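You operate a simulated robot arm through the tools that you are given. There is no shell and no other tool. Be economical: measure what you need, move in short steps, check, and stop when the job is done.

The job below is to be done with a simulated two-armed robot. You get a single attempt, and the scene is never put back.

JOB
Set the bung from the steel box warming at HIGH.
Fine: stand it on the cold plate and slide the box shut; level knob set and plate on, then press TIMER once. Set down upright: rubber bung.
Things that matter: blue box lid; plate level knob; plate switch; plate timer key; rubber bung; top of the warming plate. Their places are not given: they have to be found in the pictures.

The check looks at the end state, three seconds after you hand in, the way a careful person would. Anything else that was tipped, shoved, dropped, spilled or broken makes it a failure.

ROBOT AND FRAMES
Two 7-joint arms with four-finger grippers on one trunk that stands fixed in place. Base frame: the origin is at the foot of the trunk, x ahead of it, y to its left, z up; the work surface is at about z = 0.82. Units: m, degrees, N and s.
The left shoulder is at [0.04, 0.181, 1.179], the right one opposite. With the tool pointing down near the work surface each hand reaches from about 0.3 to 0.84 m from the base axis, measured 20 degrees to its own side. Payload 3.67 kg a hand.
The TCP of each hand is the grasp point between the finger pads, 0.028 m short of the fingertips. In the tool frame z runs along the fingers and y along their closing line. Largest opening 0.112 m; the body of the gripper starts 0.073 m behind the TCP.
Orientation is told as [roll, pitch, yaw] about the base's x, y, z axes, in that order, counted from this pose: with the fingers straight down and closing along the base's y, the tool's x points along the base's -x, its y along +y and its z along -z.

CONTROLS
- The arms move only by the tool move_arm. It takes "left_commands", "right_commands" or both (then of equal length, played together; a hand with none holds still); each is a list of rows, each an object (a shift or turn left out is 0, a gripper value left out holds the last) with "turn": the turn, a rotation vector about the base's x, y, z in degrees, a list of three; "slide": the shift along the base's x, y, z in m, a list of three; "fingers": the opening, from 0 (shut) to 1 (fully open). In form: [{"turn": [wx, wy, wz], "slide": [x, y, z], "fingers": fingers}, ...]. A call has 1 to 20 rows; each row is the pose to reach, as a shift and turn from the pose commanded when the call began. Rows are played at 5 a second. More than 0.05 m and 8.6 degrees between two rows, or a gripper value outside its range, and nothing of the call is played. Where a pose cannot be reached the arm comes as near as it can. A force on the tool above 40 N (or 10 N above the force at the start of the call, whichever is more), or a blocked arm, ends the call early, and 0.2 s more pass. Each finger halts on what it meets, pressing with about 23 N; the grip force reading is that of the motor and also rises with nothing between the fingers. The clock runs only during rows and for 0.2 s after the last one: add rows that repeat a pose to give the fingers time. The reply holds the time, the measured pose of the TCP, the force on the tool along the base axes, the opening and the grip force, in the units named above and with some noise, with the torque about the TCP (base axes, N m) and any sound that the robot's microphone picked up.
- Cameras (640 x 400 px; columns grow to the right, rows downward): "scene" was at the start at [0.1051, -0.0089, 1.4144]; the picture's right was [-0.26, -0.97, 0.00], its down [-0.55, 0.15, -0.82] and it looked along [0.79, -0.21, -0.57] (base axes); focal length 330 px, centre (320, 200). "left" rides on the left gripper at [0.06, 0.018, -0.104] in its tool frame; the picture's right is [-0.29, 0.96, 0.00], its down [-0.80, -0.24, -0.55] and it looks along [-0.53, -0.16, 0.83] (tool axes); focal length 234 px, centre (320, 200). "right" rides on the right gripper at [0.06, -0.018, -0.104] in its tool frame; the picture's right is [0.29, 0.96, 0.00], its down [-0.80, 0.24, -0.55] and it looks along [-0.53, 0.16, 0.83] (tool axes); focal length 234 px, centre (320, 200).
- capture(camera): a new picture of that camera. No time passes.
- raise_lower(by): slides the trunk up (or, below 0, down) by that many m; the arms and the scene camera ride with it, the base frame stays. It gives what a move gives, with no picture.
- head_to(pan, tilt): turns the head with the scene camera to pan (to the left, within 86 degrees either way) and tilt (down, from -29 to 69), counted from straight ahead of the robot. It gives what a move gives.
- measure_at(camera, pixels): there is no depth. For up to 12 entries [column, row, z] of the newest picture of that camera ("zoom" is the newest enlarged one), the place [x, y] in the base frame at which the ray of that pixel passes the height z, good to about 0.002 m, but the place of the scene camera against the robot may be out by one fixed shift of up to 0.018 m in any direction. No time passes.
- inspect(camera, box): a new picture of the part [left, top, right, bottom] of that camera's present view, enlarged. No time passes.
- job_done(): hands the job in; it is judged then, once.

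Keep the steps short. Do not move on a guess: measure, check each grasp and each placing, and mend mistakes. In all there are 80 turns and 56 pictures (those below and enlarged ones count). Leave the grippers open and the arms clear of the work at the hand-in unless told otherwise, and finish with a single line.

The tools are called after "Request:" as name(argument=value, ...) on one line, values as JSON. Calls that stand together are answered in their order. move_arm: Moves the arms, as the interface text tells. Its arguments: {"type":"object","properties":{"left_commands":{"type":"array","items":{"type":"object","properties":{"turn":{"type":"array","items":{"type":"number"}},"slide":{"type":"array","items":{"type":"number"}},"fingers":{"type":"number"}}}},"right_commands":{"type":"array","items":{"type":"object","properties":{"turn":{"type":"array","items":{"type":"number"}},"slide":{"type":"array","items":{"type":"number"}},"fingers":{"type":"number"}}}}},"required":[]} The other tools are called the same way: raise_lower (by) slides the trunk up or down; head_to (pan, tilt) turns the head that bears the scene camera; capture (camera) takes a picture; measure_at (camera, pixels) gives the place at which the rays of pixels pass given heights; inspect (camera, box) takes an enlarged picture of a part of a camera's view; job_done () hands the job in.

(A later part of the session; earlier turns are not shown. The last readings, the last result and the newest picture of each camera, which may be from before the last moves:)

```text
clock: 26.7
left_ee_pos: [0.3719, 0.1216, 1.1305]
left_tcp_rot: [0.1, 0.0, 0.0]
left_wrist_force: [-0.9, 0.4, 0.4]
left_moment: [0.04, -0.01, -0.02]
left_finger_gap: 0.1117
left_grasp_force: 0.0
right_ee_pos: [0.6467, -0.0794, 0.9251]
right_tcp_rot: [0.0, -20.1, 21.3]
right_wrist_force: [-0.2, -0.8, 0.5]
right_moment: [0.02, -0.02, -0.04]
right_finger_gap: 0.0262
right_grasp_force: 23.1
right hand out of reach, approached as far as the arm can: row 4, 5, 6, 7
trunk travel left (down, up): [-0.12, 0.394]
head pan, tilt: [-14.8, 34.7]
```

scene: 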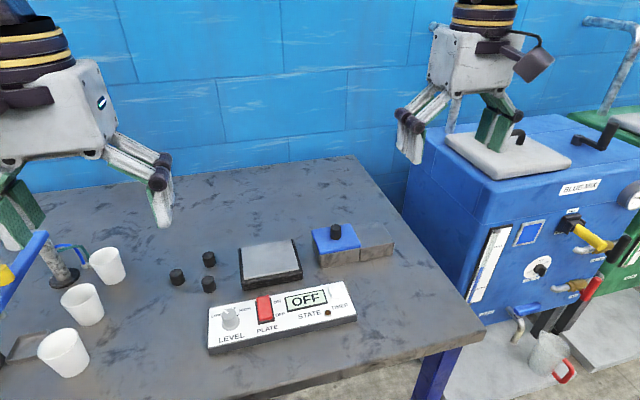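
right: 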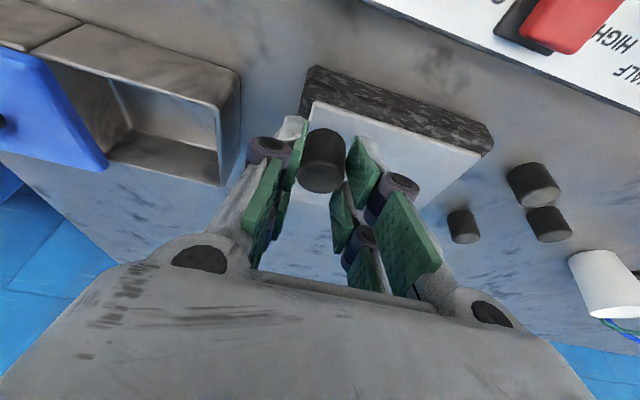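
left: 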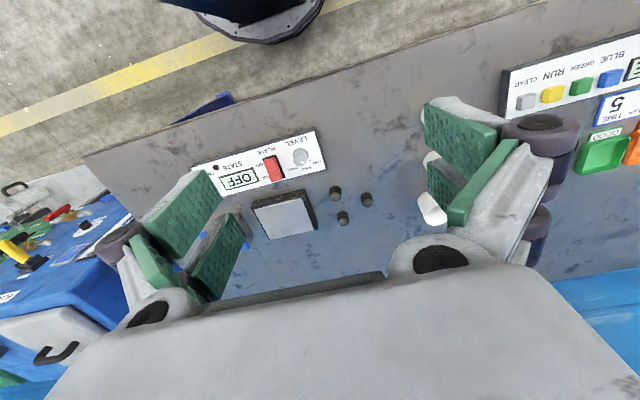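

The bung is now at about (0.653, -0.078), fully inside the plate top (x 0.628–0.733, y -0.114–0.011). That is a sound spot, so I lower there.

Request:
move_arm(right_commands=[{"slide": [0, 0, -0.015]}, {"slide": [0, 0, -0.027]}, {"slide": [0, 0, -0.027]}])

Request:
capture(camera="right")

Request:
inspect(camera="scene", box=[220, 130, 340, 210])

```text
clock: 27.5
left_ee_pos: [0.3727, 0.1217, 1.1305]
left_tcp_rot: [0.0, 0.0, -0.1]
left_wrist_force: [0.4, -0.4, -0.8]
left_moment: [-0.02, 0.02, 0.01]
left_finger_gap: 0.1121
left_grasp_force: 0.1
right_ee_pos: [0.6461, -0.0802, 0.8986]
right_tcp_rot: [0.0, -20.0, 21.3]
right_wrist_force: [-0.4, 1.1, 0.2]
right_moment: [-0.02, 0.01, 0.04]
right_finger_gap: 0.0261
right_grasp_force: 23.0
trunk travel left (down, up): [-0.12, 0.394]
head pan, tilt: [-14.8, 34.7]
```

```text
24 pictures are left
```

right: 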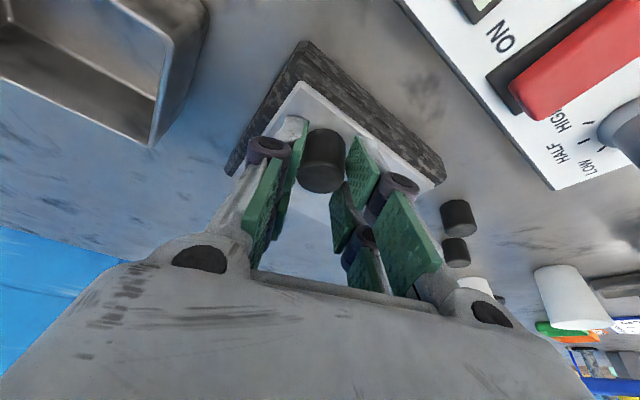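

```text
5.00 times, centred on (280, 170) of scene
```

zoom: 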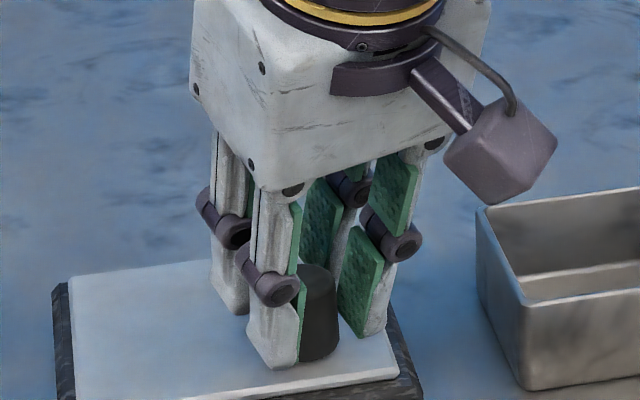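

Clear above the plate. I try 2 cm further toward the middle at this lower height.

Request:
move_arm(right_commands=[{"slide": [0, 0.01, 0]}, {"slide": [0, 0.02, 0]}, {"slide": [0, 0.02, 0]}])

```text
clock: 28.3
left_ee_pos: [0.3718, 0.1206, 1.1305]
left_tcp_rot: [0.1, 0.0, 0.1]
left_wrist_force: [0.7, -0.1, -0.3]
left_moment: [-0.03, -0.01, -0.02]
left_finger_gap: 0.1123
left_grasp_force: 0.1
right_ee_pos: [0.6377, -0.0746, 0.8971]
right_tcp_rot: [0.0, -20.1, 21.3]
right_wrist_force: [-0.1, 0.2, -1.0]
right_moment: [0.0, -0.01, -0.01]
right_finger_gap: 0.0263
right_grasp_force: 23.4
right hand out of reach, approached as far as the arm can: row 1, 2, 3
trunk travel left (down, up): [-0.12, 0.394]
head pan, tilt: [-14.8, 34.7]
```

That is the reach limit. I return to the good spot and lower gently until contact.

Request:
move_arm(right_commands=[{"slide": [0.008, -0.006, 0]}, {"slide": [0.008, -0.006, -0.003]}, {"slide": [0.008, -0.006, -0.006]}, {"slide": [0.008, -0.006, -0.006]}])

```text
clock: 29.3
left_ee_pos: [0.3716, 0.1213, 1.1299]
left_tcp_rot: [0.1, 0.0, 0.0]
left_wrist_force: [-0.5, -0.3, -0.9]
left_moment: [0.0, -0.01, 0.02]
left_finger_gap: 0.1121
left_grasp_force: 0.1
right_ee_pos: [0.6464, -0.0806, 0.8939]
right_tcp_rot: [0.0, -20.2, 21.3]
right_wrist_force: [0.9, -0.3, 6.3]
right_moment: [-0.02, -0.06, 0.0]
right_finger_gap: 0.0259
right_grasp_force: 22.9
trunk travel left (down, up): [-0.12, 0.394]
head pan, tilt: [-14.8, 34.7]
```

Contact: 6 N upward at z 0.894, which matches the plate top. I look, then open.

Request:
move_arm(right_commands=[{"fingers": 0.26}, {"fingers": 0.35}, {"fingers": 0.45}, {"fingers": 0.45}])

Request:
move_arm(right_commands=[{"slide": [0, 0, 0.02]}, {"slide": [0, 0, 0.05]}, {"slide": [0, 0, 0.08]}, {"slide": [0, 0, 0.08]}])

Request:
capture(camera="scene")

```text
clock: 30.3
left_ee_pos: [0.3716, 0.1218, 1.1295]
left_tcp_rot: [0.1, 0.0, 0.1]
left_wrist_force: [-0.3, -0.2, -0.2]
left_moment: [-0.01, 0.02, 0.03]
left_finger_gap: 0.112
left_grasp_force: 0.1
right_ee_pos: [0.6467, -0.081, 0.8927]
right_tcp_rot: [0.0, -20.2, 21.3]
right_wrist_force: [0.1, -0.6, -0.2]
right_moment: [-0.02, 0.01, 0.02]
right_finger_gap: 0.0504
right_grasp_force: 0.0
trunk travel left (down, up): [-0.12, 0.394]
head pan, tilt: [-14.8, 34.7]
```

```text
clock: 31.3
left_ee_pos: [0.3722, 0.1213, 1.1295]
left_tcp_rot: [0.0, 0.0, -0.1]
left_wrist_force: [0.8, 0.3, -0.8]
left_moment: [-0.02, -0.03, 0.02]
left_finger_gap: 0.1121
left_grasp_force: 0.1
right_ee_pos: [0.6437, -0.0835, 0.9729]
right_tcp_rot: [0.0, -20.1, 21.3]
right_wrist_force: [-0.3, -0.4, -1.7]
right_moment: [0.01, -0.03, -0.01]
right_finger_gap: 0.0503
right_grasp_force: 0.0
right hand out of reach, approached as far as the arm can: row 3, 4
trunk travel left (down, up): [-0.12, 0.394]
head pan, tilt: [-14.8, 34.7]
```

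```text
22 pictures are left
```

scene: 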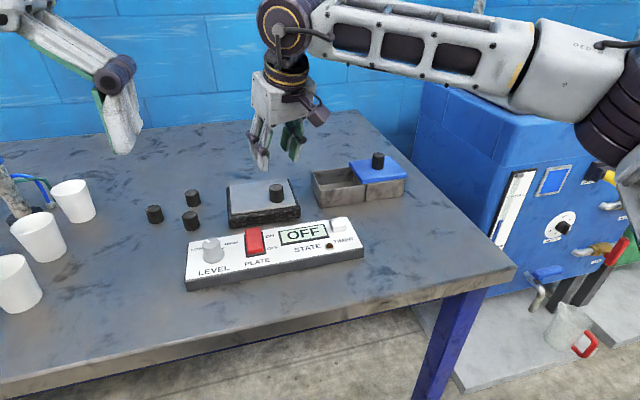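

The bung stands upright on the plate. Next I yaw back and go over the lid knob, now at about (0.692, -0.304).

Request:
move_arm(right_commands=[{"turn": [0, 0, -7], "slide": [0, -0.04, 0]}, {"turn": [0, 0, -14], "slide": [0.01, -0.08, 0]}, {"turn": [0, 0, -21.3], "slide": [0.02, -0.12, 0]}, {"turn": [0, 0, -21.3], "slide": [0.03, -0.16, 0]}, {"turn": [0, 0, -21.3], "slide": [0.041, -0.2, -0.01]}, {"turn": [0, 0, -21.3], "slide": [0.041, -0.222, -0.015]}, {"turn": [0, 0, -21.3], "slide": [0.041, -0.222, -0.015]}])

Request:
capture(camera="right")

```text
clock: 32.9
left_ee_pos: [0.3727, 0.122, 1.1305]
left_tcp_rot: [0.0, 0.0, 0.0]
left_wrist_force: [0.8, 0.4, -0.2]
left_moment: [-0.02, 0.0, -0.01]
left_finger_gap: 0.1119
left_grasp_force: 0.1
right_ee_pos: [0.6862, -0.3043, 0.9579]
right_tcp_rot: [0.0, -20.0, 0.0]
right_wrist_force: [0.6, -0.4, 0.2]
right_moment: [0.01, 0.01, 0.02]
right_finger_gap: 0.0503
right_grasp_force: 0.1
trunk travel left (down, up): [-0.12, 0.394]
head pan, tilt: [-14.8, 34.7]
```

```text
21 pictures are left
```

right: 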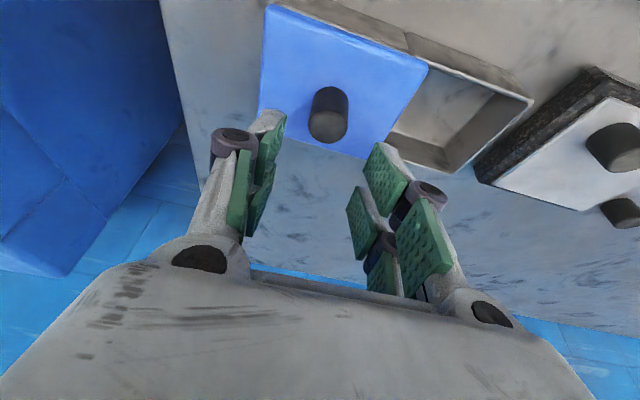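

Centred over the knob. I descend 44 mm and close.

Request:
move_arm(right_commands=[{"slide": [0, 0, -0.02]}, {"slide": [0, 0, -0.035]}, {"slide": [0, 0, -0.044]}, {"slide": [0, 0, -0.044], "fingers": 0.3}, {"slide": [0, 0, -0.044], "fingers": 0.15}, {"slide": [0, 0, -0.044], "fingers": 0.15}, {"slide": [0, 0, -0.044], "fingers": 0.15}])

```text
clock: 34.5
left_ee_pos: [0.3736, 0.1212, 1.1296]
left_tcp_rot: [0.0, 0.0, -0.1]
left_wrist_force: [-0.1, 0.5, 0.1]
left_moment: [0.02, 0.0, 0.0]
left_finger_gap: 0.1118
left_grasp_force: 0.1
right_ee_pos: [0.6855, -0.3042, 0.9132]
right_tcp_rot: [0.0, -20.0, 0.0]
right_wrist_force: [0.3, -0.2, -2.2]
right_moment: [0.02, -0.32, 0.0]
right_finger_gap: 0.0254
right_grasp_force: 44.7
trunk travel left (down, up): [-0.12, 0.394]
head pan, tilt: [-14.8, 34.7]
```

The knob is gripped again. I slide 9 cm back to +y, plus a hair so it seats.

Request:
move_arm(right_commands=[{"slide": [0, 0.015, 0]}, {"slide": [0, 0.03, 0]}, {"slide": [0, 0.045, 0]}, {"slide": [0, 0.06, 0]}, {"slide": [0, 0.075, 0]}, {"slide": [0, 0.086, 0]}, {"slide": [0, 0.089, 0]}, {"slide": [0, 0.091, 0]}, {"slide": [0, 0.091, 0]}])

Request:
capture(camera="right")

```text
clock: 36.5
left_ee_pos: [0.3716, 0.1219, 1.1311]
left_tcp_rot: [-0.1, -0.1, -0.1]
left_wrist_force: [-0.7, 0.0, 0.0]
left_moment: [-0.01, -0.01, 0.01]
left_finger_gap: 0.112
left_grasp_force: 0.1
right_ee_pos: [0.6864, -0.2148, 0.9126]
right_tcp_rot: [-0.1, -20.0, 0.0]
right_wrist_force: [-1.7, -1.1, 0.7]
right_moment: [-0.2, 0.41, 0.01]
right_finger_gap: 0.0254
right_grasp_force: 44.9
trunk travel left (down, up): [-0.12, 0.394]
head pan, tilt: [-14.8, 34.7]
```

```text
20 pictures are left
```

right: 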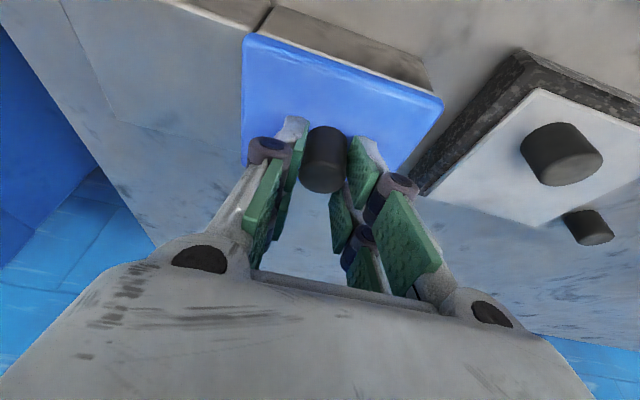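

It looks the same as the original closed view. I nudge a few mm to feel for the stop.

Request:
move_arm(right_commands=[{"slide": [0, 0.002, 0]}, {"slide": [0, 0.004, 0]}, {"slide": [0, 0.004, 0]}])

```text
clock: 37.3
left_ee_pos: [0.3713, 0.1189, 1.1319]
left_tcp_rot: [0.0, 0.0, 0.1]
left_wrist_force: [-0.3, -0.1, -0.1]
left_moment: [-0.02, 0.01, 0.0]
left_finger_gap: 0.1121
left_grasp_force: 0.1
right_ee_pos: [0.6859, -0.2145, 0.9143]
right_tcp_rot: [-0.1, -20.1, -0.2]
right_wrist_force: [0.5, -26.1, 7.4]
right_moment: [-1.02, 0.51, -0.15]
right_finger_gap: 0.0251
right_grasp_force: 45.3
trunk travel left (down, up): [-0.12, 0.394]
head pan, tilt: [-14.8, 34.7]
```

The lid is on its closed stop. I relax, release, rise, and bring the right hand back over the panel side with the tilt undone.

Request:
move_arm(right_commands=[{"slide": [0, -0.004, 0], "fingers": 0.3}, {"slide": [0, -0.004, 0], "fingers": 0.45}, {"slide": [0, -0.004, 0], "fingers": 0.45}, {"slide": [0, -0.004, 0.03]}, {"slide": [0, -0.004, 0.07]}, {"turn": [0, 7, 0], "slide": [-0.03, -0.004, 0.1]}, {"turn": [0, 14, 0], "slide": [-0.07, -0.004, 0.12]}, {"turn": [0, 20, 0], "slide": [-0.11, -0.004, 0.12]}, {"turn": [0, 20, 0], "slide": [-0.15, -0.004, 0.12]}, {"turn": [0, 20, 0], "slide": [-0.17, -0.004, 0.12], "fingers": 0}, {"turn": [0, 20, 0], "slide": [-0.17, -0.004, 0.12], "fingers": 0}, {"turn": [0, 20, 0], "slide": [-0.17, -0.004, 0.12], "fingers": 0}])

Request:
inspect(camera="scene", box=[170, 140, 430, 300])

Request:
capture(camera="left")

```text
clock: 39.9
left_ee_pos: [0.3703, 0.1219, 1.1301]
left_tcp_rot: [0.1, 0.0, 0.0]
left_wrist_force: [0.3, 0.4, 0.3]
left_moment: [0.04, -0.02, 0.02]
left_finger_gap: 0.112
left_grasp_force: 0.1
right_ee_pos: [0.5172, -0.2122, 1.0346]
right_tcp_rot: [0.0, 0.0, -0.1]
right_wrist_force: [0.0, -0.1, 0.3]
right_moment: [-0.01, 0.0, -0.06]
right_finger_gap: 0.0001
right_grasp_force: 22.6
trunk travel left (down, up): [-0.12, 0.394]
head pan, tilt: [-14.8, 34.7]
```

```text
2.46 times, centred on (300, 220) of scene
```

zoom: 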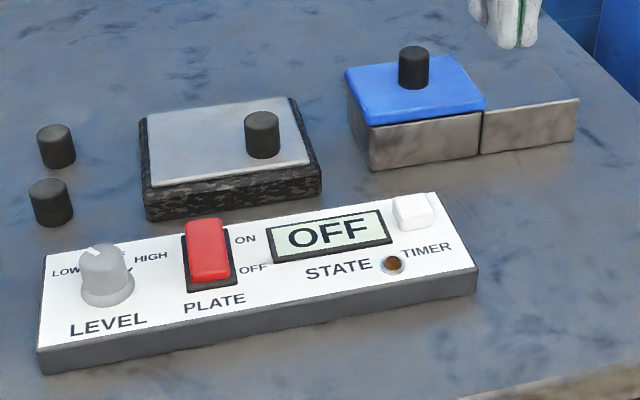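

```text
18 pictures are left
```

left: 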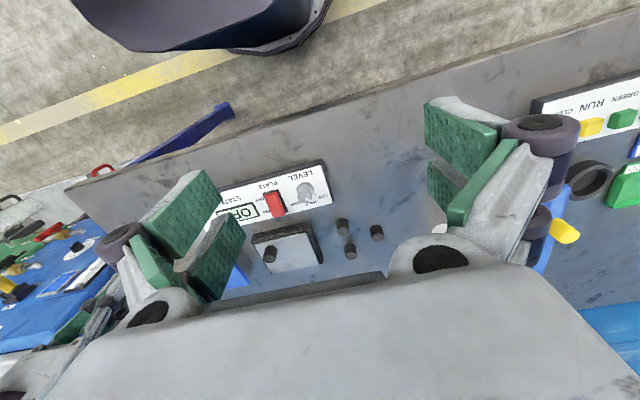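

The box is shut, the bung is upright on the plate and the panel still reads OFF. The left hand moves closer for a good view of the level knob.

Request:
move_arm(left_commands=[{"slide": [0.02, -0.014, -0.043], "fingers": 0.7}, {"slide": [0.04, -0.028, -0.08], "fingers": 0.5}, {"slide": [0.06, -0.043, -0.12], "fingers": 0.5}, {"slide": [0.06, -0.043, -0.13], "fingers": 0.5}, {"slide": [0.06, -0.043, -0.13], "fingers": 0.5}])

Request:
capture(camera="left")

Request:
inspect(camera="left", box=[240, 130, 400, 230])

```text
clock: 41.1
left_ee_pos: [0.4324, 0.0812, 0.9998]
left_tcp_rot: [0.1, 0.0, -0.1]
left_wrist_force: [0.5, -0.3, -0.4]
left_moment: [0.02, 0.02, -0.03]
left_finger_gap: 0.0559
left_grasp_force: 0.1
right_ee_pos: [0.5161, -0.2139, 1.0341]
right_tcp_rot: [0.1, 0.0, 0.0]
right_wrist_force: [0.5, 0.2, -0.1]
right_moment: [-0.01, 0.03, -0.01]
right_finger_gap: 0.0001
right_grasp_force: 23.5
trunk travel left (down, up): [-0.12, 0.394]
head pan, tilt: [-14.8, 34.7]
```

```text
17 pictures are left
```

left: 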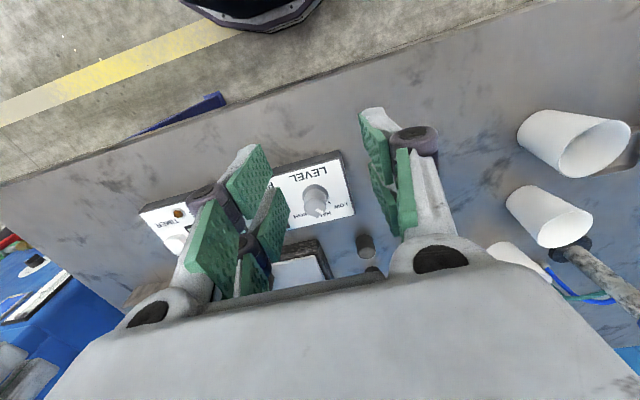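

```text
4.00 times, centred on (320, 180) of left
```

zoom: 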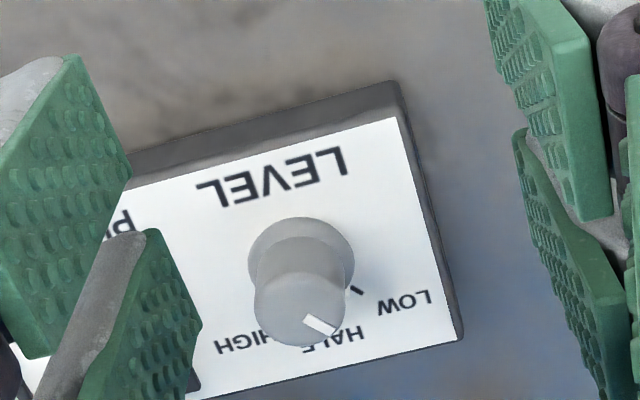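

The white pointer is near HALF/LOW. I want the tick angles, so I look from the right wrist camera too.

Request:
capture(camera="right")

Request:
measure_at(camera="zoom", pixels=[[300, 255, 0.845], [357, 290, 0.845], [300, 305, 0.865], [300, 305, 0.87], [320, 325, 0.87], [298, 312, 0.875], [308, 318, 0.875], [336, 332, 0.875], [398, 118, 0.845], [463, 338, 0.845]])

```text
15 pictures are left
```

right: 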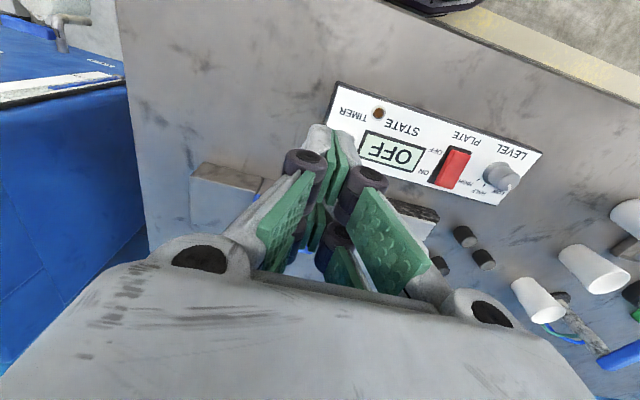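

```text
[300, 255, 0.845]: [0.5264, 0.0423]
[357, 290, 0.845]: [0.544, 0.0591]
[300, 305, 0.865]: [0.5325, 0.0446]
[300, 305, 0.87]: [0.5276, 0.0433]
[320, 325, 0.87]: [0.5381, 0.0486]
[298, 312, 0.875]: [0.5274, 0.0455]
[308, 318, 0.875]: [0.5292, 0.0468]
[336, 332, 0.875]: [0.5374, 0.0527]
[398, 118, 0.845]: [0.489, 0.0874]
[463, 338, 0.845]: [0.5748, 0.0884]
```

Request:
inspect(camera="right", box=[430, 130, 550, 210])

```text
5.00 times, centred on (490, 170) of right
```

zoom: 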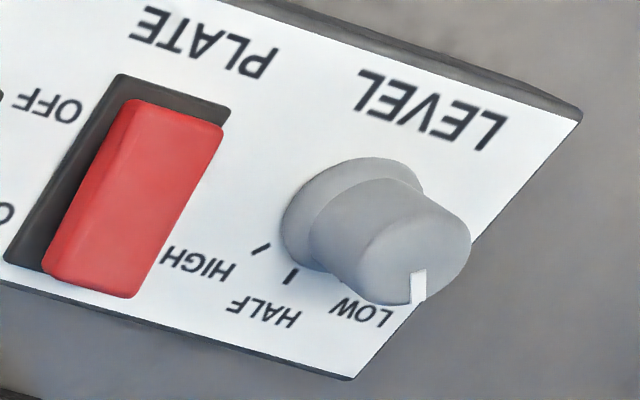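

Request:
measure_at(camera="zoom", pixels=[[261, 249, 0.845], [291, 277, 0.845], [340, 208, 0.845], [418, 272, 0.87], [418, 300, 0.87], [418, 240, 0.87], [130, 105, 0.86], [222, 130, 0.86], [45, 272, 0.855], [135, 293, 0.855], [330, 375, 0.845], [120, 75, 0.845]])

```text
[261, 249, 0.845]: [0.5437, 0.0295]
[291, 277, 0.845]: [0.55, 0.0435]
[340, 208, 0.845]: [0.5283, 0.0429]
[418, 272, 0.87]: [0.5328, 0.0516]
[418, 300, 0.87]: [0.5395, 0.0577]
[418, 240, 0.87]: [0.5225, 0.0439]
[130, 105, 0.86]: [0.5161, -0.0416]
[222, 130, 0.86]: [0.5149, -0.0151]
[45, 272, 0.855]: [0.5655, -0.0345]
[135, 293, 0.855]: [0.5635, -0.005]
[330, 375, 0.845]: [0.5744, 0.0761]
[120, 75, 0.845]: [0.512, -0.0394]
```

Ticks: LOW is at +45°, HALF at 0° and HIGH at -45° from straight ahead, about the centre (0.5285, 0.044). The pointer is at LOW, so the knob needs -90° about z. The left hand pre-turns +45° over the knob.

Request:
move_arm(left_commands=[{"turn": [0, 0, 7.5], "slide": [0.02, -0.007, 0], "fingers": 0.4}, {"turn": [0, 0, 15], "slide": [0.04, -0.014, 0]}, {"turn": [0, 0, 22.5], "slide": [0.06, -0.021, 0]}, {"turn": [0, 0, 30], "slide": [0.08, -0.028, -0.02]}, {"turn": [0, 0, 37.5], "slide": [0.0965, -0.0355, -0.05]}, {"turn": [0, 0, 45], "slide": [0.0965, -0.0355, -0.075]}, {"turn": [0, 0, 45], "slide": [0.0965, -0.0355, -0.075]}])

Request:
capture(camera="left")

Request:
inspect(camera="scene", box=[150, 190, 310, 290])

```text
clock: 42.7
left_ee_pos: [0.5284, 0.0427, 0.9242]
left_tcp_rot: [0.0, 0.1, 45.0]
left_wrist_force: [0.9, 0.1, -0.4]
left_moment: [0.02, -0.02, 0.03]
left_finger_gap: 0.0448
left_grasp_force: 0.1
right_ee_pos: [0.5158, -0.213, 1.0351]
right_tcp_rot: [0.0, 0.0, 0.1]
right_wrist_force: [-0.3, 0.7, -0.4]
right_moment: [0.03, 0.03, 0.0]
right_finger_gap: 0.0
right_grasp_force: 23.1
trunk travel left (down, up): [-0.12, 0.394]
head pan, tilt: [-14.8, 34.7]
```

```text
13 pictures are left
```

left: 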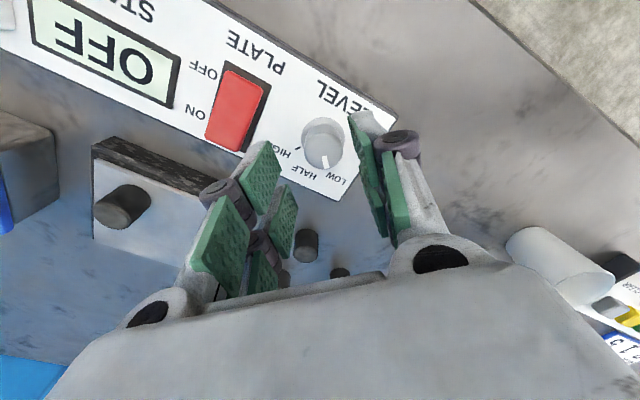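

```text
4.00 times, centred on (230, 240) of scene
```

zoom: 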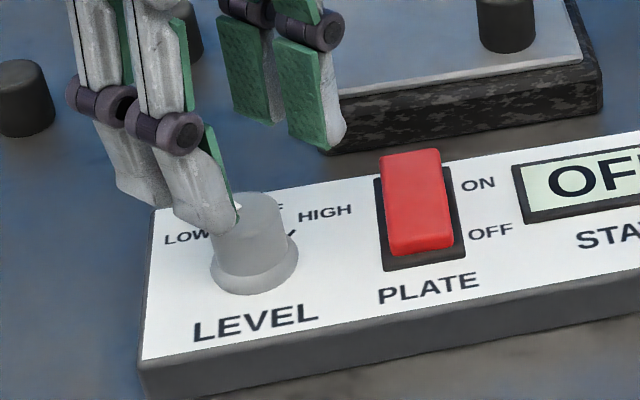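

Request:
measure_at(camera="left", pixels=[[322, 154, 0.87], [322, 142, 0.85], [301, 149, 0.845], [235, 75, 0.86], [222, 140, 0.855]])

Request:
move_arm(left_commands=[{"slide": [0, 0, -0.02]}, {"slide": [0, 0, -0.033]}, {"slide": [0, 0, -0.033]}])

Request:
inspect(camera="left", box=[220, 60, 440, 220])

```text
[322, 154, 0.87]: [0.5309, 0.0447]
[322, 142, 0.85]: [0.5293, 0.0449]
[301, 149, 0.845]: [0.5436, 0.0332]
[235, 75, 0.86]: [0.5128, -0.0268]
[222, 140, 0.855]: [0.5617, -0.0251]
```

```text
clock: 43.5
left_ee_pos: [0.5283, 0.0438, 0.8917]
left_tcp_rot: [0.0, 0.1, 45.1]
left_wrist_force: [0.2, -0.3, -0.1]
left_moment: [-0.02, 0.01, 0.0]
left_finger_gap: 0.0447
left_grasp_force: 0.1
right_ee_pos: [0.5156, -0.2142, 1.0341]
right_tcp_rot: [0.0, 0.1, 0.0]
right_wrist_force: [0.9, 0.0, -0.4]
right_moment: [0.0, 0.02, 0.02]
right_finger_gap: 0.0
right_grasp_force: 23.0
trunk travel left (down, up): [-0.12, 0.394]
head pan, tilt: [-14.8, 34.7]
```

```text
2.50 times, centred on (330, 140) of left
```

zoom: 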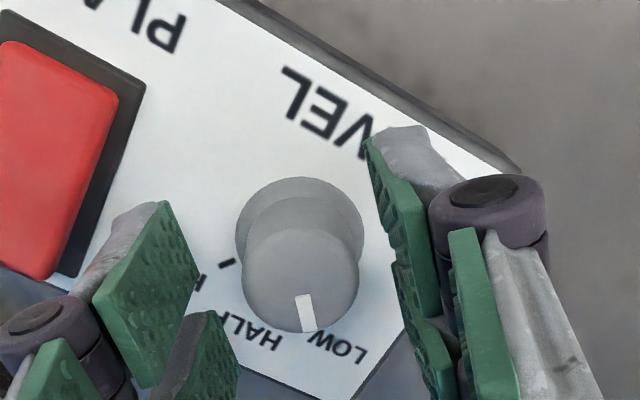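

Knob centre is (0.530, 0.045). A small shift, lower to z 0.883, and close on it.

Request:
move_arm(left_commands=[{"slide": [0.0015, 0.001, -0.005]}, {"slide": [0.0015, 0.001, -0.009]}, {"slide": [0.0015, 0.001, -0.009], "fingers": 0.25}, {"slide": [0.0015, 0.001, -0.009], "fingers": 0.1}, {"slide": [0.0015, 0.001, -0.009], "fingers": 0.1}, {"slide": [0.0015, 0.001, -0.009], "fingers": 0.1}])

```text
clock: 44.9
left_ee_pos: [0.5282, 0.0443, 0.882]
left_tcp_rot: [0.1, -0.1, 45.0]
left_wrist_force: [-18.1, 8.1, -8.4]
left_moment: [0.5, 0.51, -0.01]
left_finger_gap: 0.0258
left_grasp_force: 45.2
right_ee_pos: [0.5145, -0.2116, 1.0337]
right_tcp_rot: [-0.1, -0.1, 0.0]
right_wrist_force: [-0.1, -0.6, -0.6]
right_moment: [0.0, 0.02, 0.04]
right_finger_gap: 0.0
right_grasp_force: 23.1
trunk travel left (down, up): [-0.12, 0.394]
head pan, tilt: [-14.8, 34.7]
```

The knob is gripped (25.8 mm) with a side force of about 20 N. I ease 1.5 mm to relax it, then turn -30° first and check.

Request:
move_arm(left_commands=[{"slide": [-0.0015, 0.001, 0]}, {"turn": [0, 0, -7.5], "slide": [-0.0015, 0.001, 0]}, {"turn": [0, 0, -15], "slide": [-0.0015, 0.001, 0]}, {"turn": [0, 0, -22.5], "slide": [-0.0015, 0.001, 0]}, {"turn": [0, 0, -30], "slide": [-0.0015, 0.001, 0]}, {"turn": [0, 0, -30], "slide": [-0.0015, 0.001, 0]}])

Request:
inspect(camera="left", box=[220, 60, 440, 220])

```text
clock: 46.3
left_ee_pos: [0.5288, 0.0452, 0.882]
left_tcp_rot: [0.0, 0.1, 14.8]
left_wrist_force: [-15.5, 1.7, -23.1]
left_moment: [0.06, -0.75, -0.01]
left_finger_gap: 0.0258
left_grasp_force: 45.0
right_ee_pos: [0.5159, -0.2124, 1.0342]
right_tcp_rot: [0.1, 0.0, 0.1]
right_wrist_force: [-0.6, 0.0, 0.4]
right_moment: [0.0, -0.01, -0.01]
right_finger_gap: 0.0
right_grasp_force: 23.5
trunk travel left (down, up): [-0.12, 0.394]
head pan, tilt: [-14.8, 34.7]
```

```text
2.50 times, centred on (330, 140) of left
```

zoom: 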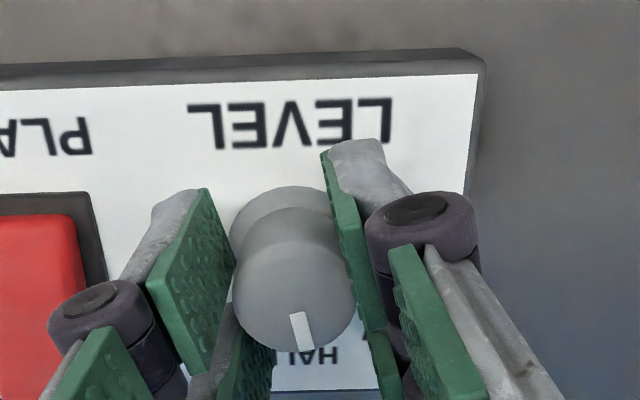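

The knob turns with the hand. I ease the residual forces (1 mm down, 1.5 mm back) and turn the remaining 60°.

Request:
move_arm(left_commands=[{"slide": [-0.0015, 0, -0.001]}, {"turn": [0, 0, -8], "slide": [-0.0015, 0, -0.001]}, {"turn": [0, 0, -16], "slide": [-0.0015, 0, -0.001]}, {"turn": [0, 0, -24], "slide": [-0.0015, 0, -0.001]}, {"turn": [0, 0, -32], "slide": [-0.0015, 0, -0.001]}, {"turn": [0, 0, -40], "slide": [-0.0015, 0, -0.001]}, {"turn": [0, 0, -48], "slide": [-0.0015, 0, -0.001]}, {"turn": [0, 0, -54], "slide": [-0.0015, 0, -0.001]}, {"turn": [0, 0, -60], "slide": [-0.0015, 0, -0.001]}, {"turn": [0, 0, -60], "slide": [-0.0015, 0, -0.001]}])

Request:
inspect(camera="left", box=[220, 60, 440, 220])

```text
clock: 48.5
left_ee_pos: [0.5265, 0.0451, 0.8819]
left_tcp_rot: [0.0, -0.2, -45.1]
left_wrist_force: [9.1, 0.3, 9.8]
left_moment: [-0.07, -0.36, 0.48]
left_finger_gap: 0.0257
left_grasp_force: 44.8
right_ee_pos: [0.5168, -0.212, 1.0345]
right_tcp_rot: [-0.1, 0.0, 0.1]
right_wrist_force: [0.5, 0.7, -0.2]
right_moment: [-0.01, -0.04, -0.01]
right_finger_gap: 0.0
right_grasp_force: 22.8
trunk travel left (down, up): [-0.12, 0.394]
head pan, tilt: [-14.8, 34.7]
```

```text
2.50 times, centred on (330, 140) of left
```

zoom: 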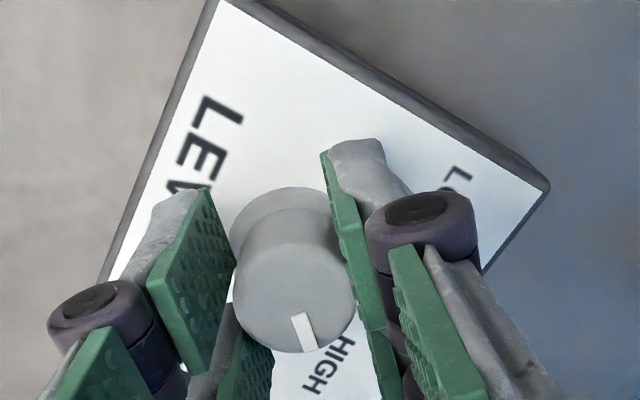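

The pointer is at HIGH (torque suggests the end stop). I release, rise, and back away to look.

Request:
move_arm(left_commands=[{"fingers": 0.3}, {"fingers": 0.45}, {"fingers": 0.45}, {"slide": [0, 0, 0.03]}, {"slide": [0, 0, 0.07]}, {"slide": [-0.03, 0.04, 0.1]}, {"slide": [-0.06, 0.08, 0.12], "turn": [0, 0, 8]}, {"slide": [-0.09, 0.11, 0.14], "turn": [0, 0, 16]}, {"slide": [-0.1, 0.14, 0.15], "turn": [0, 0, 24]}, {"slide": [-0.1, 0.16, 0.15], "turn": [0, 0, 32]}, {"slide": [-0.1, 0.16, 0.15], "turn": [0, 0, 40]}, {"slide": [-0.1, 0.16, 0.15], "turn": [0, 0, 45], "fingers": 1}])

Request:
inspect(camera="scene", box=[180, 210, 370, 300])

```text
refused: row 6 steps farther than a row can; nothing moved
```

```text
3.37 times, centred on (275, 255) of scene
```

zoom: 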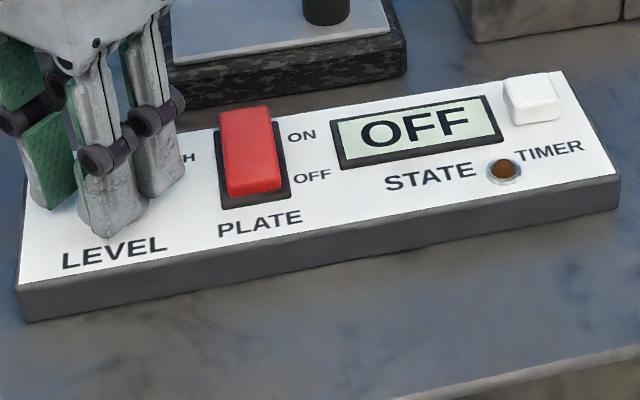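

A step was too long, so I use smaller ones.

Request:
move_arm(left_commands=[{"fingers": 0.3}, {"fingers": 0.45}, {"fingers": 0.45}, {"slide": [0, 0, 0.03]}, {"slide": [0, 0, 0.07]}, {"slide": [-0.02, 0.03, 0.09]}, {"slide": [-0.04, 0.06, 0.11], "turn": [0, 0, 8]}, {"slide": [-0.06, 0.09, 0.13], "turn": [0, 0, 16]}, {"slide": [-0.08, 0.12, 0.14], "turn": [0, 0, 24]}, {"slide": [-0.1, 0.15, 0.15], "turn": [0, 0, 32]}, {"slide": [-0.1, 0.16, 0.15], "turn": [0, 0, 40]}, {"slide": [-0.1, 0.16, 0.15], "turn": [0, 0, 45], "fingers": 1}])

Request:
inspect(camera="scene", box=[180, 210, 290, 290])

```text
clock: 51.1
left_ee_pos: [0.4272, 0.2057, 1.0315]
left_tcp_rot: [0.0, 0.0, 0.1]
left_wrist_force: [-0.2, -1.3, 0.1]
left_moment: [0.03, -0.01, 0.0]
left_finger_gap: 0.0998
left_grasp_force: 0.0
right_ee_pos: [0.5157, -0.2123, 1.0346]
right_tcp_rot: [0.0, -0.2, 0.0]
right_wrist_force: [0.3, 0.3, 0.0]
right_moment: [0.02, 0.01, 0.01]
right_finger_gap: 0.0002
right_grasp_force: 23.3
trunk travel left (down, up): [-0.12, 0.394]
head pan, tilt: [-14.8, 34.7]
```

```text
5.00 times, centred on (235, 250) of scene
```

zoom: 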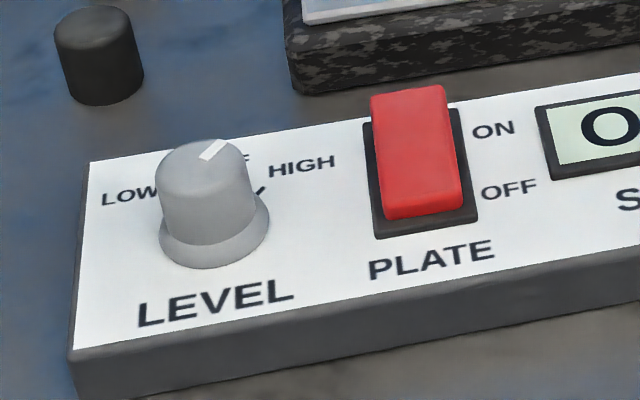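

The knob points at HIGH. The rocker's far (ON) end is raised and must be pressed, at about (0.553, -0.028). I bring the closed right hand above it.

Request:
move_arm(right_commands=[{"slide": [0.01, 0.045, 0]}, {"slide": [0.02, 0.09, -0.01]}, {"slide": [0.03, 0.135, -0.02]}, {"slide": [0.037, 0.175, -0.04]}, {"slide": [0.037, 0.185, -0.08]}, {"slide": [0.037, 0.185, -0.115]}, {"slide": [0.037, 0.185, -0.115]}])

Request:
capture(camera="right")

Request:
inspect(camera="scene", box=[200, 190, 320, 280])

```text
clock: 52.7
left_ee_pos: [0.4284, 0.2056, 1.0327]
left_tcp_rot: [-0.1, 0.2, 0.0]
left_wrist_force: [-0.1, 0.0, 0.4]
left_moment: [-0.03, 0.07, -0.02]
left_finger_gap: 0.1121
left_grasp_force: 0.1
right_ee_pos: [0.5276, -0.0728, 0.9162]
right_tcp_rot: [0.1, -0.1, 0.0]
right_wrist_force: [1.0, 0.5, 1.2]
right_moment: [-0.01, 0.04, 0.0]
right_finger_gap: 0.0
right_grasp_force: 23.0
right hand out of reach, approached as far as the arm can: row 3, 4, 5, 6, 7
trunk travel left (down, up): [-0.12, 0.394]
head pan, tilt: [-14.8, 34.7]
```

```text
6 pictures are left
```

right: 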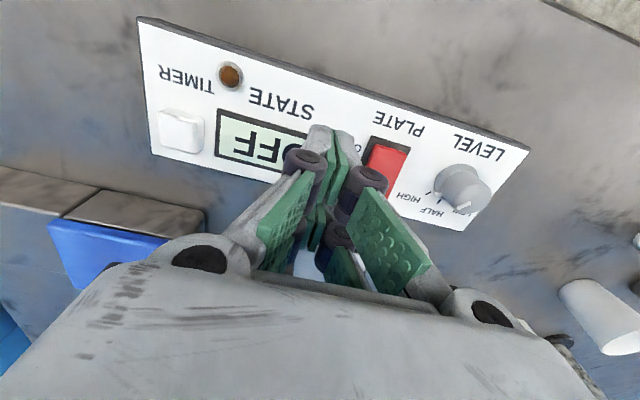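

```text
4.44 times, centred on (260, 235) of scene
```

zoom: 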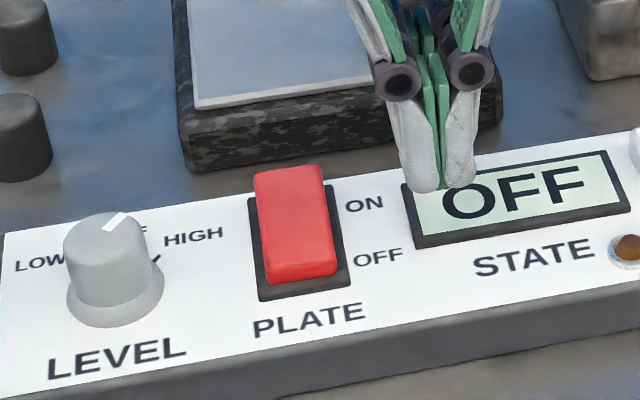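

The right arm can't get across here, so the right hand withdraws and the left hand, which worked freely near here, takes the switch.

Request:
move_arm(right_commands=[{"slide": [0, -0.02, 0.03]}, {"slide": [0, -0.06, 0.05]}, {"slide": [0, -0.1, 0.07]}, {"slide": [0, -0.14, 0.08]}, {"slide": [0, -0.18, 0.08]}, {"slide": [0, -0.2, 0.08]}, {"slide": [0, -0.2, 0.08]}, {"slide": [0, -0.2, 0.08]}, {"slide": [0, -0.2, 0.08]}], left_commands=[{"fingers": 0.5}, {"fingers": 0}, {"slide": [0.02, -0.035, -0.01]}, {"slide": [0.04, -0.075, -0.02]}, {"slide": [0.06, -0.115, -0.03]}, {"slide": [0.08, -0.155, -0.04]}, {"slide": [0.1, -0.195, -0.05]}, {"slide": [0.126, -0.233, -0.07]}, {"slide": [0.126, -0.233, -0.1]}])

```text
refused: row 8 steps farther than a row can; nothing moved
```

Request:
move_arm(right_commands=[{"slide": [0, -0.02, 0.03]}, {"slide": [0, -0.06, 0.05]}, {"slide": [0, -0.1, 0.07]}, {"slide": [0, -0.14, 0.08]}, {"slide": [0, -0.18, 0.08]}, {"slide": [0, -0.2, 0.08]}, {"slide": [0, -0.2, 0.08]}, {"slide": [0, -0.2, 0.08]}, {"slide": [0, -0.2, 0.08]}, {"slide": [0, -0.2, 0.08]}], left_commands=[{"fingers": 0.5}, {"fingers": 0}, {"slide": [0.02, -0.035, -0.01]}, {"slide": [0.04, -0.075, -0.02]}, {"slide": [0.06, -0.115, -0.03]}, {"slide": [0.08, -0.155, -0.04]}, {"slide": [0.1, -0.195, -0.05]}, {"slide": [0.12, -0.225, -0.07]}, {"slide": [0.126, -0.233, -0.1]}, {"slide": [0.126, -0.233, -0.1]}])

```text
clock: 54.9
left_ee_pos: [0.552, -0.0259, 0.9321]
left_tcp_rot: [-0.1, -0.1, -0.1]
left_wrist_force: [-0.4, -0.6, -0.4]
left_moment: [0.0, 0.02, 0.01]
left_finger_gap: 0.0003
left_grasp_force: 23.1
right_ee_pos: [0.5244, -0.2761, 0.9962]
right_tcp_rot: [0.0, 0.0, 0.1]
right_wrist_force: [-0.3, 0.0, 0.5]
right_moment: [0.04, -0.05, 0.01]
right_finger_gap: 0.0
right_grasp_force: 23.0
trunk travel left (down, up): [-0.12, 0.394]
head pan, tilt: [-14.8, 34.7]
```

The left hand is in place. Before pressing, I cross-check the rocker position using the last enlarged scene view, with the knob as reference.

Request:
measure_at(camera="zoom", pixels=[[106, 236, 0.87], [289, 178, 0.87], [302, 275, 0.857], [253, 175, 0.87], [324, 168, 0.87], [250, 198, 0.845], [345, 283, 0.845], [116, 298, 0.848], [330, 187, 0.845], [260, 300, 0.845]])

Request:
measure_at(camera="right", pixels=[[391, 145, 0.86], [373, 143, 0.86], [409, 151, 0.86], [390, 192, 0.865], [182, 128, 0.855], [165, 110, 0.855], [203, 122, 0.855], [158, 145, 0.855], [198, 152, 0.855]])

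```text
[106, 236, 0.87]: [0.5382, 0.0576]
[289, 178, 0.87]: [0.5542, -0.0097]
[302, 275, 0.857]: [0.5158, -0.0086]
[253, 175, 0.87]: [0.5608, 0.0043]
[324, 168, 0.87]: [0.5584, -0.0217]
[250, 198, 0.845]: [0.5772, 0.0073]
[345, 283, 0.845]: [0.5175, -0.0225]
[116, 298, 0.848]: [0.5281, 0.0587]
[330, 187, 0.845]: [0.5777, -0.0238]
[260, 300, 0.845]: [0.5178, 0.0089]
```

```text
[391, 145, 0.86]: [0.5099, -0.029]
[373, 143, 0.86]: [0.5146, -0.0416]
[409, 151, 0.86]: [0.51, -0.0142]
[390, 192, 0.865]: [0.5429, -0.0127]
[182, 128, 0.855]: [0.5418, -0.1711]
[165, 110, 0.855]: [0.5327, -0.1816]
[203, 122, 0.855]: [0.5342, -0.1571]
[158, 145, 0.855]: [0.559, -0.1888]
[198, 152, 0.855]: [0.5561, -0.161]
```

The rocker spans x 0.51–0.565 with centre y≈-0.025, so my position is good. The TIMER key centre is about (0.546, -0.172). I press the ON end down in small steps.

Request:
move_arm(left_commands=[{"slide": [0, 0.001, -0.02]}, {"slide": [0, 0.001, -0.03]}, {"slide": [0, 0.001, -0.036]}, {"slide": [0, 0.001, -0.041]}, {"slide": [0, 0.001, -0.041]}])

```text
clock: 56.1
left_ee_pos: [0.5512, -0.0265, 0.8909]
left_tcp_rot: [0.0, 0.1, -0.1]
left_wrist_force: [-0.3, 0.3, 0.1]
left_moment: [0.01, 0.02, -0.02]
left_finger_gap: 0.0
left_grasp_force: 23.3
right_ee_pos: [0.5244, -0.2769, 0.9958]
right_tcp_rot: [0.1, 0.0, -0.1]
right_wrist_force: [0.1, -0.5, 0.2]
right_moment: [0.02, 0.0, 0.01]
right_finger_gap: 0.0
right_grasp_force: 22.5
trunk travel left (down, up): [-0.12, 0.394]
head pan, tilt: [-14.8, 34.7]
```

No contact yet (tip at about 0.863). I continue in 2 mm steps.

Request:
move_arm(left_commands=[{"slide": [0, 0, -0.002]}, {"slide": [0, 0, -0.004]}, {"slide": [0, 0, -0.006]}, {"slide": [0, 0, -0.008]}, {"slide": [0, 0, -0.008]}])

```text
clock: 57.3
left_ee_pos: [0.5529, -0.0263, 0.886]
left_tcp_rot: [-0.1, -0.3, -0.1]
left_wrist_force: [7.2, 1.3, 25.7]
left_moment: [0.06, 0.09, -0.04]
left_finger_gap: 0.006
left_grasp_force: 35.1
right_ee_pos: [0.5234, -0.2748, 0.9968]
right_tcp_rot: [-0.1, -0.1, 0.0]
right_wrist_force: [-0.2, -0.3, 0.1]
right_moment: [-0.02, 0.01, -0.01]
right_finger_gap: 0.0002
right_grasp_force: 22.7
trunk travel left (down, up): [-0.12, 0.394]
head pan, tilt: [-14.8, 34.7]
```

There is 26 N of contact. I lift and look at the switch and display.

Request:
move_arm(left_commands=[{"slide": [0, 0, 0.02]}, {"slide": [0, 0, 0.05]}, {"slide": [0, 0.02, 0.08]}, {"slide": [0, 0.02, 0.08]}])

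Request:
inspect(camera="scene", box=[180, 180, 370, 300])

```text
clock: 58.3
left_ee_pos: [0.5523, -0.0079, 0.9637]
left_tcp_rot: [0.1, 0.1, -0.2]
left_wrist_force: [-0.1, -0.5, -0.2]
left_moment: [0.01, 0.0, 0.04]
left_finger_gap: 0.0
left_grasp_force: 35.4
right_ee_pos: [0.5244, -0.2761, 0.9964]
right_tcp_rot: [0.0, 0.0, 0.1]
right_wrist_force: [0.4, -0.1, 0.2]
right_moment: [-0.02, 0.02, 0.0]
right_finger_gap: 0.0
right_grasp_force: 23.2
trunk travel left (down, up): [-0.12, 0.394]
head pan, tilt: [-14.8, 34.7]
```

```text
3.33 times, centred on (275, 240) of scene
```

zoom: 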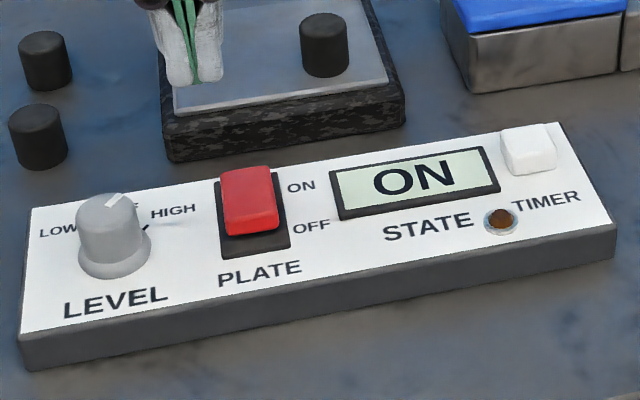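

The state reads ON and the knob is still at HIGH. The left hand withdraws while the right hand moves above the TIMER key, and I cross-check the key position.

Request:
measure_at(camera="zoom", pixels=[[527, 140, 0.86], [500, 133, 0.86], [545, 126, 0.86], [556, 155, 0.86], [513, 160, 0.86], [101, 213, 0.87]])

Request:
move_arm(left_commands=[{"slide": [-0.01, 0.03, 0.02]}, {"slide": [-0.03, 0.06, 0.05]}, {"slide": [-0.05, 0.09, 0.07]}, {"slide": [-0.07, 0.12, 0.09]}, {"slide": [-0.1, 0.15, 0.1]}, {"slide": [-0.12, 0.18, 0.1], "fingers": 0.5}, {"slide": [-0.12, 0.18, 0.1], "fingers": 1}], right_commands=[{}, {"slide": [0.005, 0.03, 0]}, {"slide": [0.01, 0.06, 0]}, {"slide": [0.022, 0.09, -0.02]}, {"slide": [0.022, 0.104, -0.045]}, {"slide": [0.022, 0.104, -0.06]}, {"slide": [0.022, 0.104, -0.06]}])

```text
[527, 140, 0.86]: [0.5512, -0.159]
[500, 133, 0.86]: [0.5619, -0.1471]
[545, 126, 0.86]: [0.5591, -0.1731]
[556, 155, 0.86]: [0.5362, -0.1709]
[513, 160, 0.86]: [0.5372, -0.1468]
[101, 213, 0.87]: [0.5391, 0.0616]
```

```text
clock: 59.9
left_ee_pos: [0.434, 0.1737, 1.0621]
left_tcp_rot: [0.0, 0.1, -0.1]
left_wrist_force: [0.2, 0.7, -0.7]
left_moment: [-0.02, 0.03, 0.02]
left_finger_gap: 0.0712
left_grasp_force: 0.0
right_ee_pos: [0.548, -0.1723, 0.9331]
right_tcp_rot: [0.0, -0.1, 0.0]
right_wrist_force: [0.4, 0.0, 0.7]
right_moment: [0.03, 0.0, -0.04]
right_finger_gap: 0.0
right_grasp_force: 23.5
trunk travel left (down, up): [-0.12, 0.394]
head pan, tilt: [-14.8, 34.7]
```

The key centre is about (0.543, -0.173). I descend to just above it with a small correction.

Request:
move_arm(right_commands=[{"slide": [-0.004, -0.001, -0.02]}, {"slide": [-0.004, -0.001, -0.034]}, {"slide": [-0.004, -0.001, -0.038]}, {"slide": [-0.004, -0.001, -0.038]}])

Request:
move_arm(right_commands=[{"slide": [0, 0, -0.002]}, {"slide": [0, 0, -0.004]}, {"slide": [0, 0, -0.006]}, {"slide": [0, 0, -0.006]}])

```text
clock: 60.9
left_ee_pos: [0.4341, 0.1736, 1.0628]
left_tcp_rot: [0.0, 0.0, -0.1]
left_wrist_force: [-0.6, 0.5, -0.2]
left_moment: [0.02, 0.01, 0.0]
left_finger_gap: 0.1117
left_grasp_force: 0.1
right_ee_pos: [0.5446, -0.1731, 0.8964]
right_tcp_rot: [0.0, 0.0, -0.1]
right_wrist_force: [-0.6, -0.9, -0.2]
right_moment: [0.02, 0.02, 0.03]
right_finger_gap: 0.0
right_grasp_force: 23.0
trunk travel left (down, up): [-0.12, 0.394]
head pan, tilt: [-14.8, 34.7]
```

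```text
clock: 61.9
left_ee_pos: [0.4347, 0.1744, 1.0637]
left_tcp_rot: [-0.2, 0.0, 0.0]
left_wrist_force: [-0.3, 0.9, 0.1]
left_moment: [0.0, 0.0, -0.03]
left_finger_gap: 0.1121
left_grasp_force: 0.0
right_ee_pos: [0.5437, -0.1729, 0.8915]
right_tcp_rot: [0.0, -0.1, 0.1]
right_wrist_force: [0.5, 0.7, -0.2]
right_moment: [-0.01, 0.03, 0.02]
right_finger_gap: 0.0
right_grasp_force: 23.6
trunk travel left (down, up): [-0.12, 0.394]
head pan, tilt: [-14.8, 34.7]
```

No contact yet (tip at about 0.863). I continue down in small steps.

Request:
move_arm(right_commands=[{"slide": [0, 0, -0.0015]}, {"slide": [0, 0, -0.003]}, {"slide": [0, 0, -0.0045]}, {"slide": [0, 0, -0.0045]}])

```text
clock: 62.9
left_ee_pos: [0.4334, 0.1746, 1.0624]
left_tcp_rot: [0.1, 0.0, 0.1]
left_wrist_force: [0.4, 0.3, -1.3]
left_moment: [-0.03, 0.0, 0.02]
left_finger_gap: 0.1119
left_grasp_force: 0.1
right_ee_pos: [0.5433, -0.1722, 0.8869]
right_tcp_rot: [0.0, -0.1, 0.0]
right_wrist_force: [0.1, -0.5, 0.7]
right_moment: [0.0, -0.01, 0.02]
right_finger_gap: 0.0
right_grasp_force: 23.4
trunk travel left (down, up): [-0.12, 0.394]
head pan, tilt: [-14.8, 34.7]
```

Request:
move_arm(right_commands=[{"slide": [0, 0, -0.0015]}, {"slide": [0, 0, -0.003]}, {"slide": [0, 0, -0.0045]}, {"slide": [0, 0, -0.0045]}])

```text
clock: 63.9
left_ee_pos: [0.435, 0.1754, 1.0635]
left_tcp_rot: [0.0, 0.0, 0.1]
left_wrist_force: [0.3, -0.1, -0.1]
left_moment: [0.01, 0.02, -0.02]
left_finger_gap: 0.1121
left_grasp_force: 0.0
right_ee_pos: [0.5418, -0.1736, 0.8827]
right_tcp_rot: [0.0, 0.0, 0.0]
right_wrist_force: [-0.7, 1.2, 1.2]
right_moment: [0.02, -0.01, 0.04]
right_finger_gap: 0.0063
right_grasp_force: 36.1
trunk travel left (down, up): [-0.12, 0.394]
head pan, tilt: [-14.8, 34.7]
```

Contact is starting (the fingers are spreading slightly). I press a little further.

Request:
move_arm(right_commands=[{"slide": [0, 0, -0.0015]}, {"slide": [0, 0, -0.003]}, {"slide": [0, 0, -0.003]}])

Request:
inspect(camera="scene", box=[230, 180, 370, 280])

```text
clock: 64.7
left_ee_pos: [0.4341, 0.175, 1.0638]
left_tcp_rot: [0.0, 0.1, 0.0]
left_wrist_force: [-0.7, 0.0, -0.7]
left_moment: [0.02, 0.01, -0.03]
left_finger_gap: 0.112
left_grasp_force: 0.1
right_ee_pos: [0.5436, -0.1728, 0.8791]
right_tcp_rot: [0.0, 0.0, 0.0]
right_wrist_force: [1.1, 0.7, 2.9]
right_moment: [0.0, -0.01, 0.02]
right_finger_gap: 0.0064
right_grasp_force: 35.3
trunk travel left (down, up): [-0.12, 0.394]
head pan, tilt: [-14.8, 34.7]
heard: click
```

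```text
4.00 times, centred on (300, 230) of scene
```

zoom: 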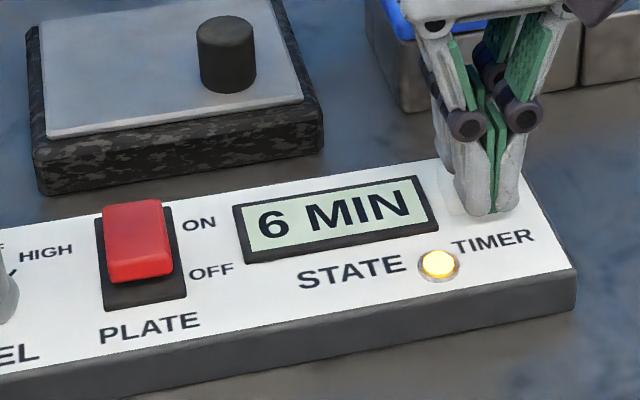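

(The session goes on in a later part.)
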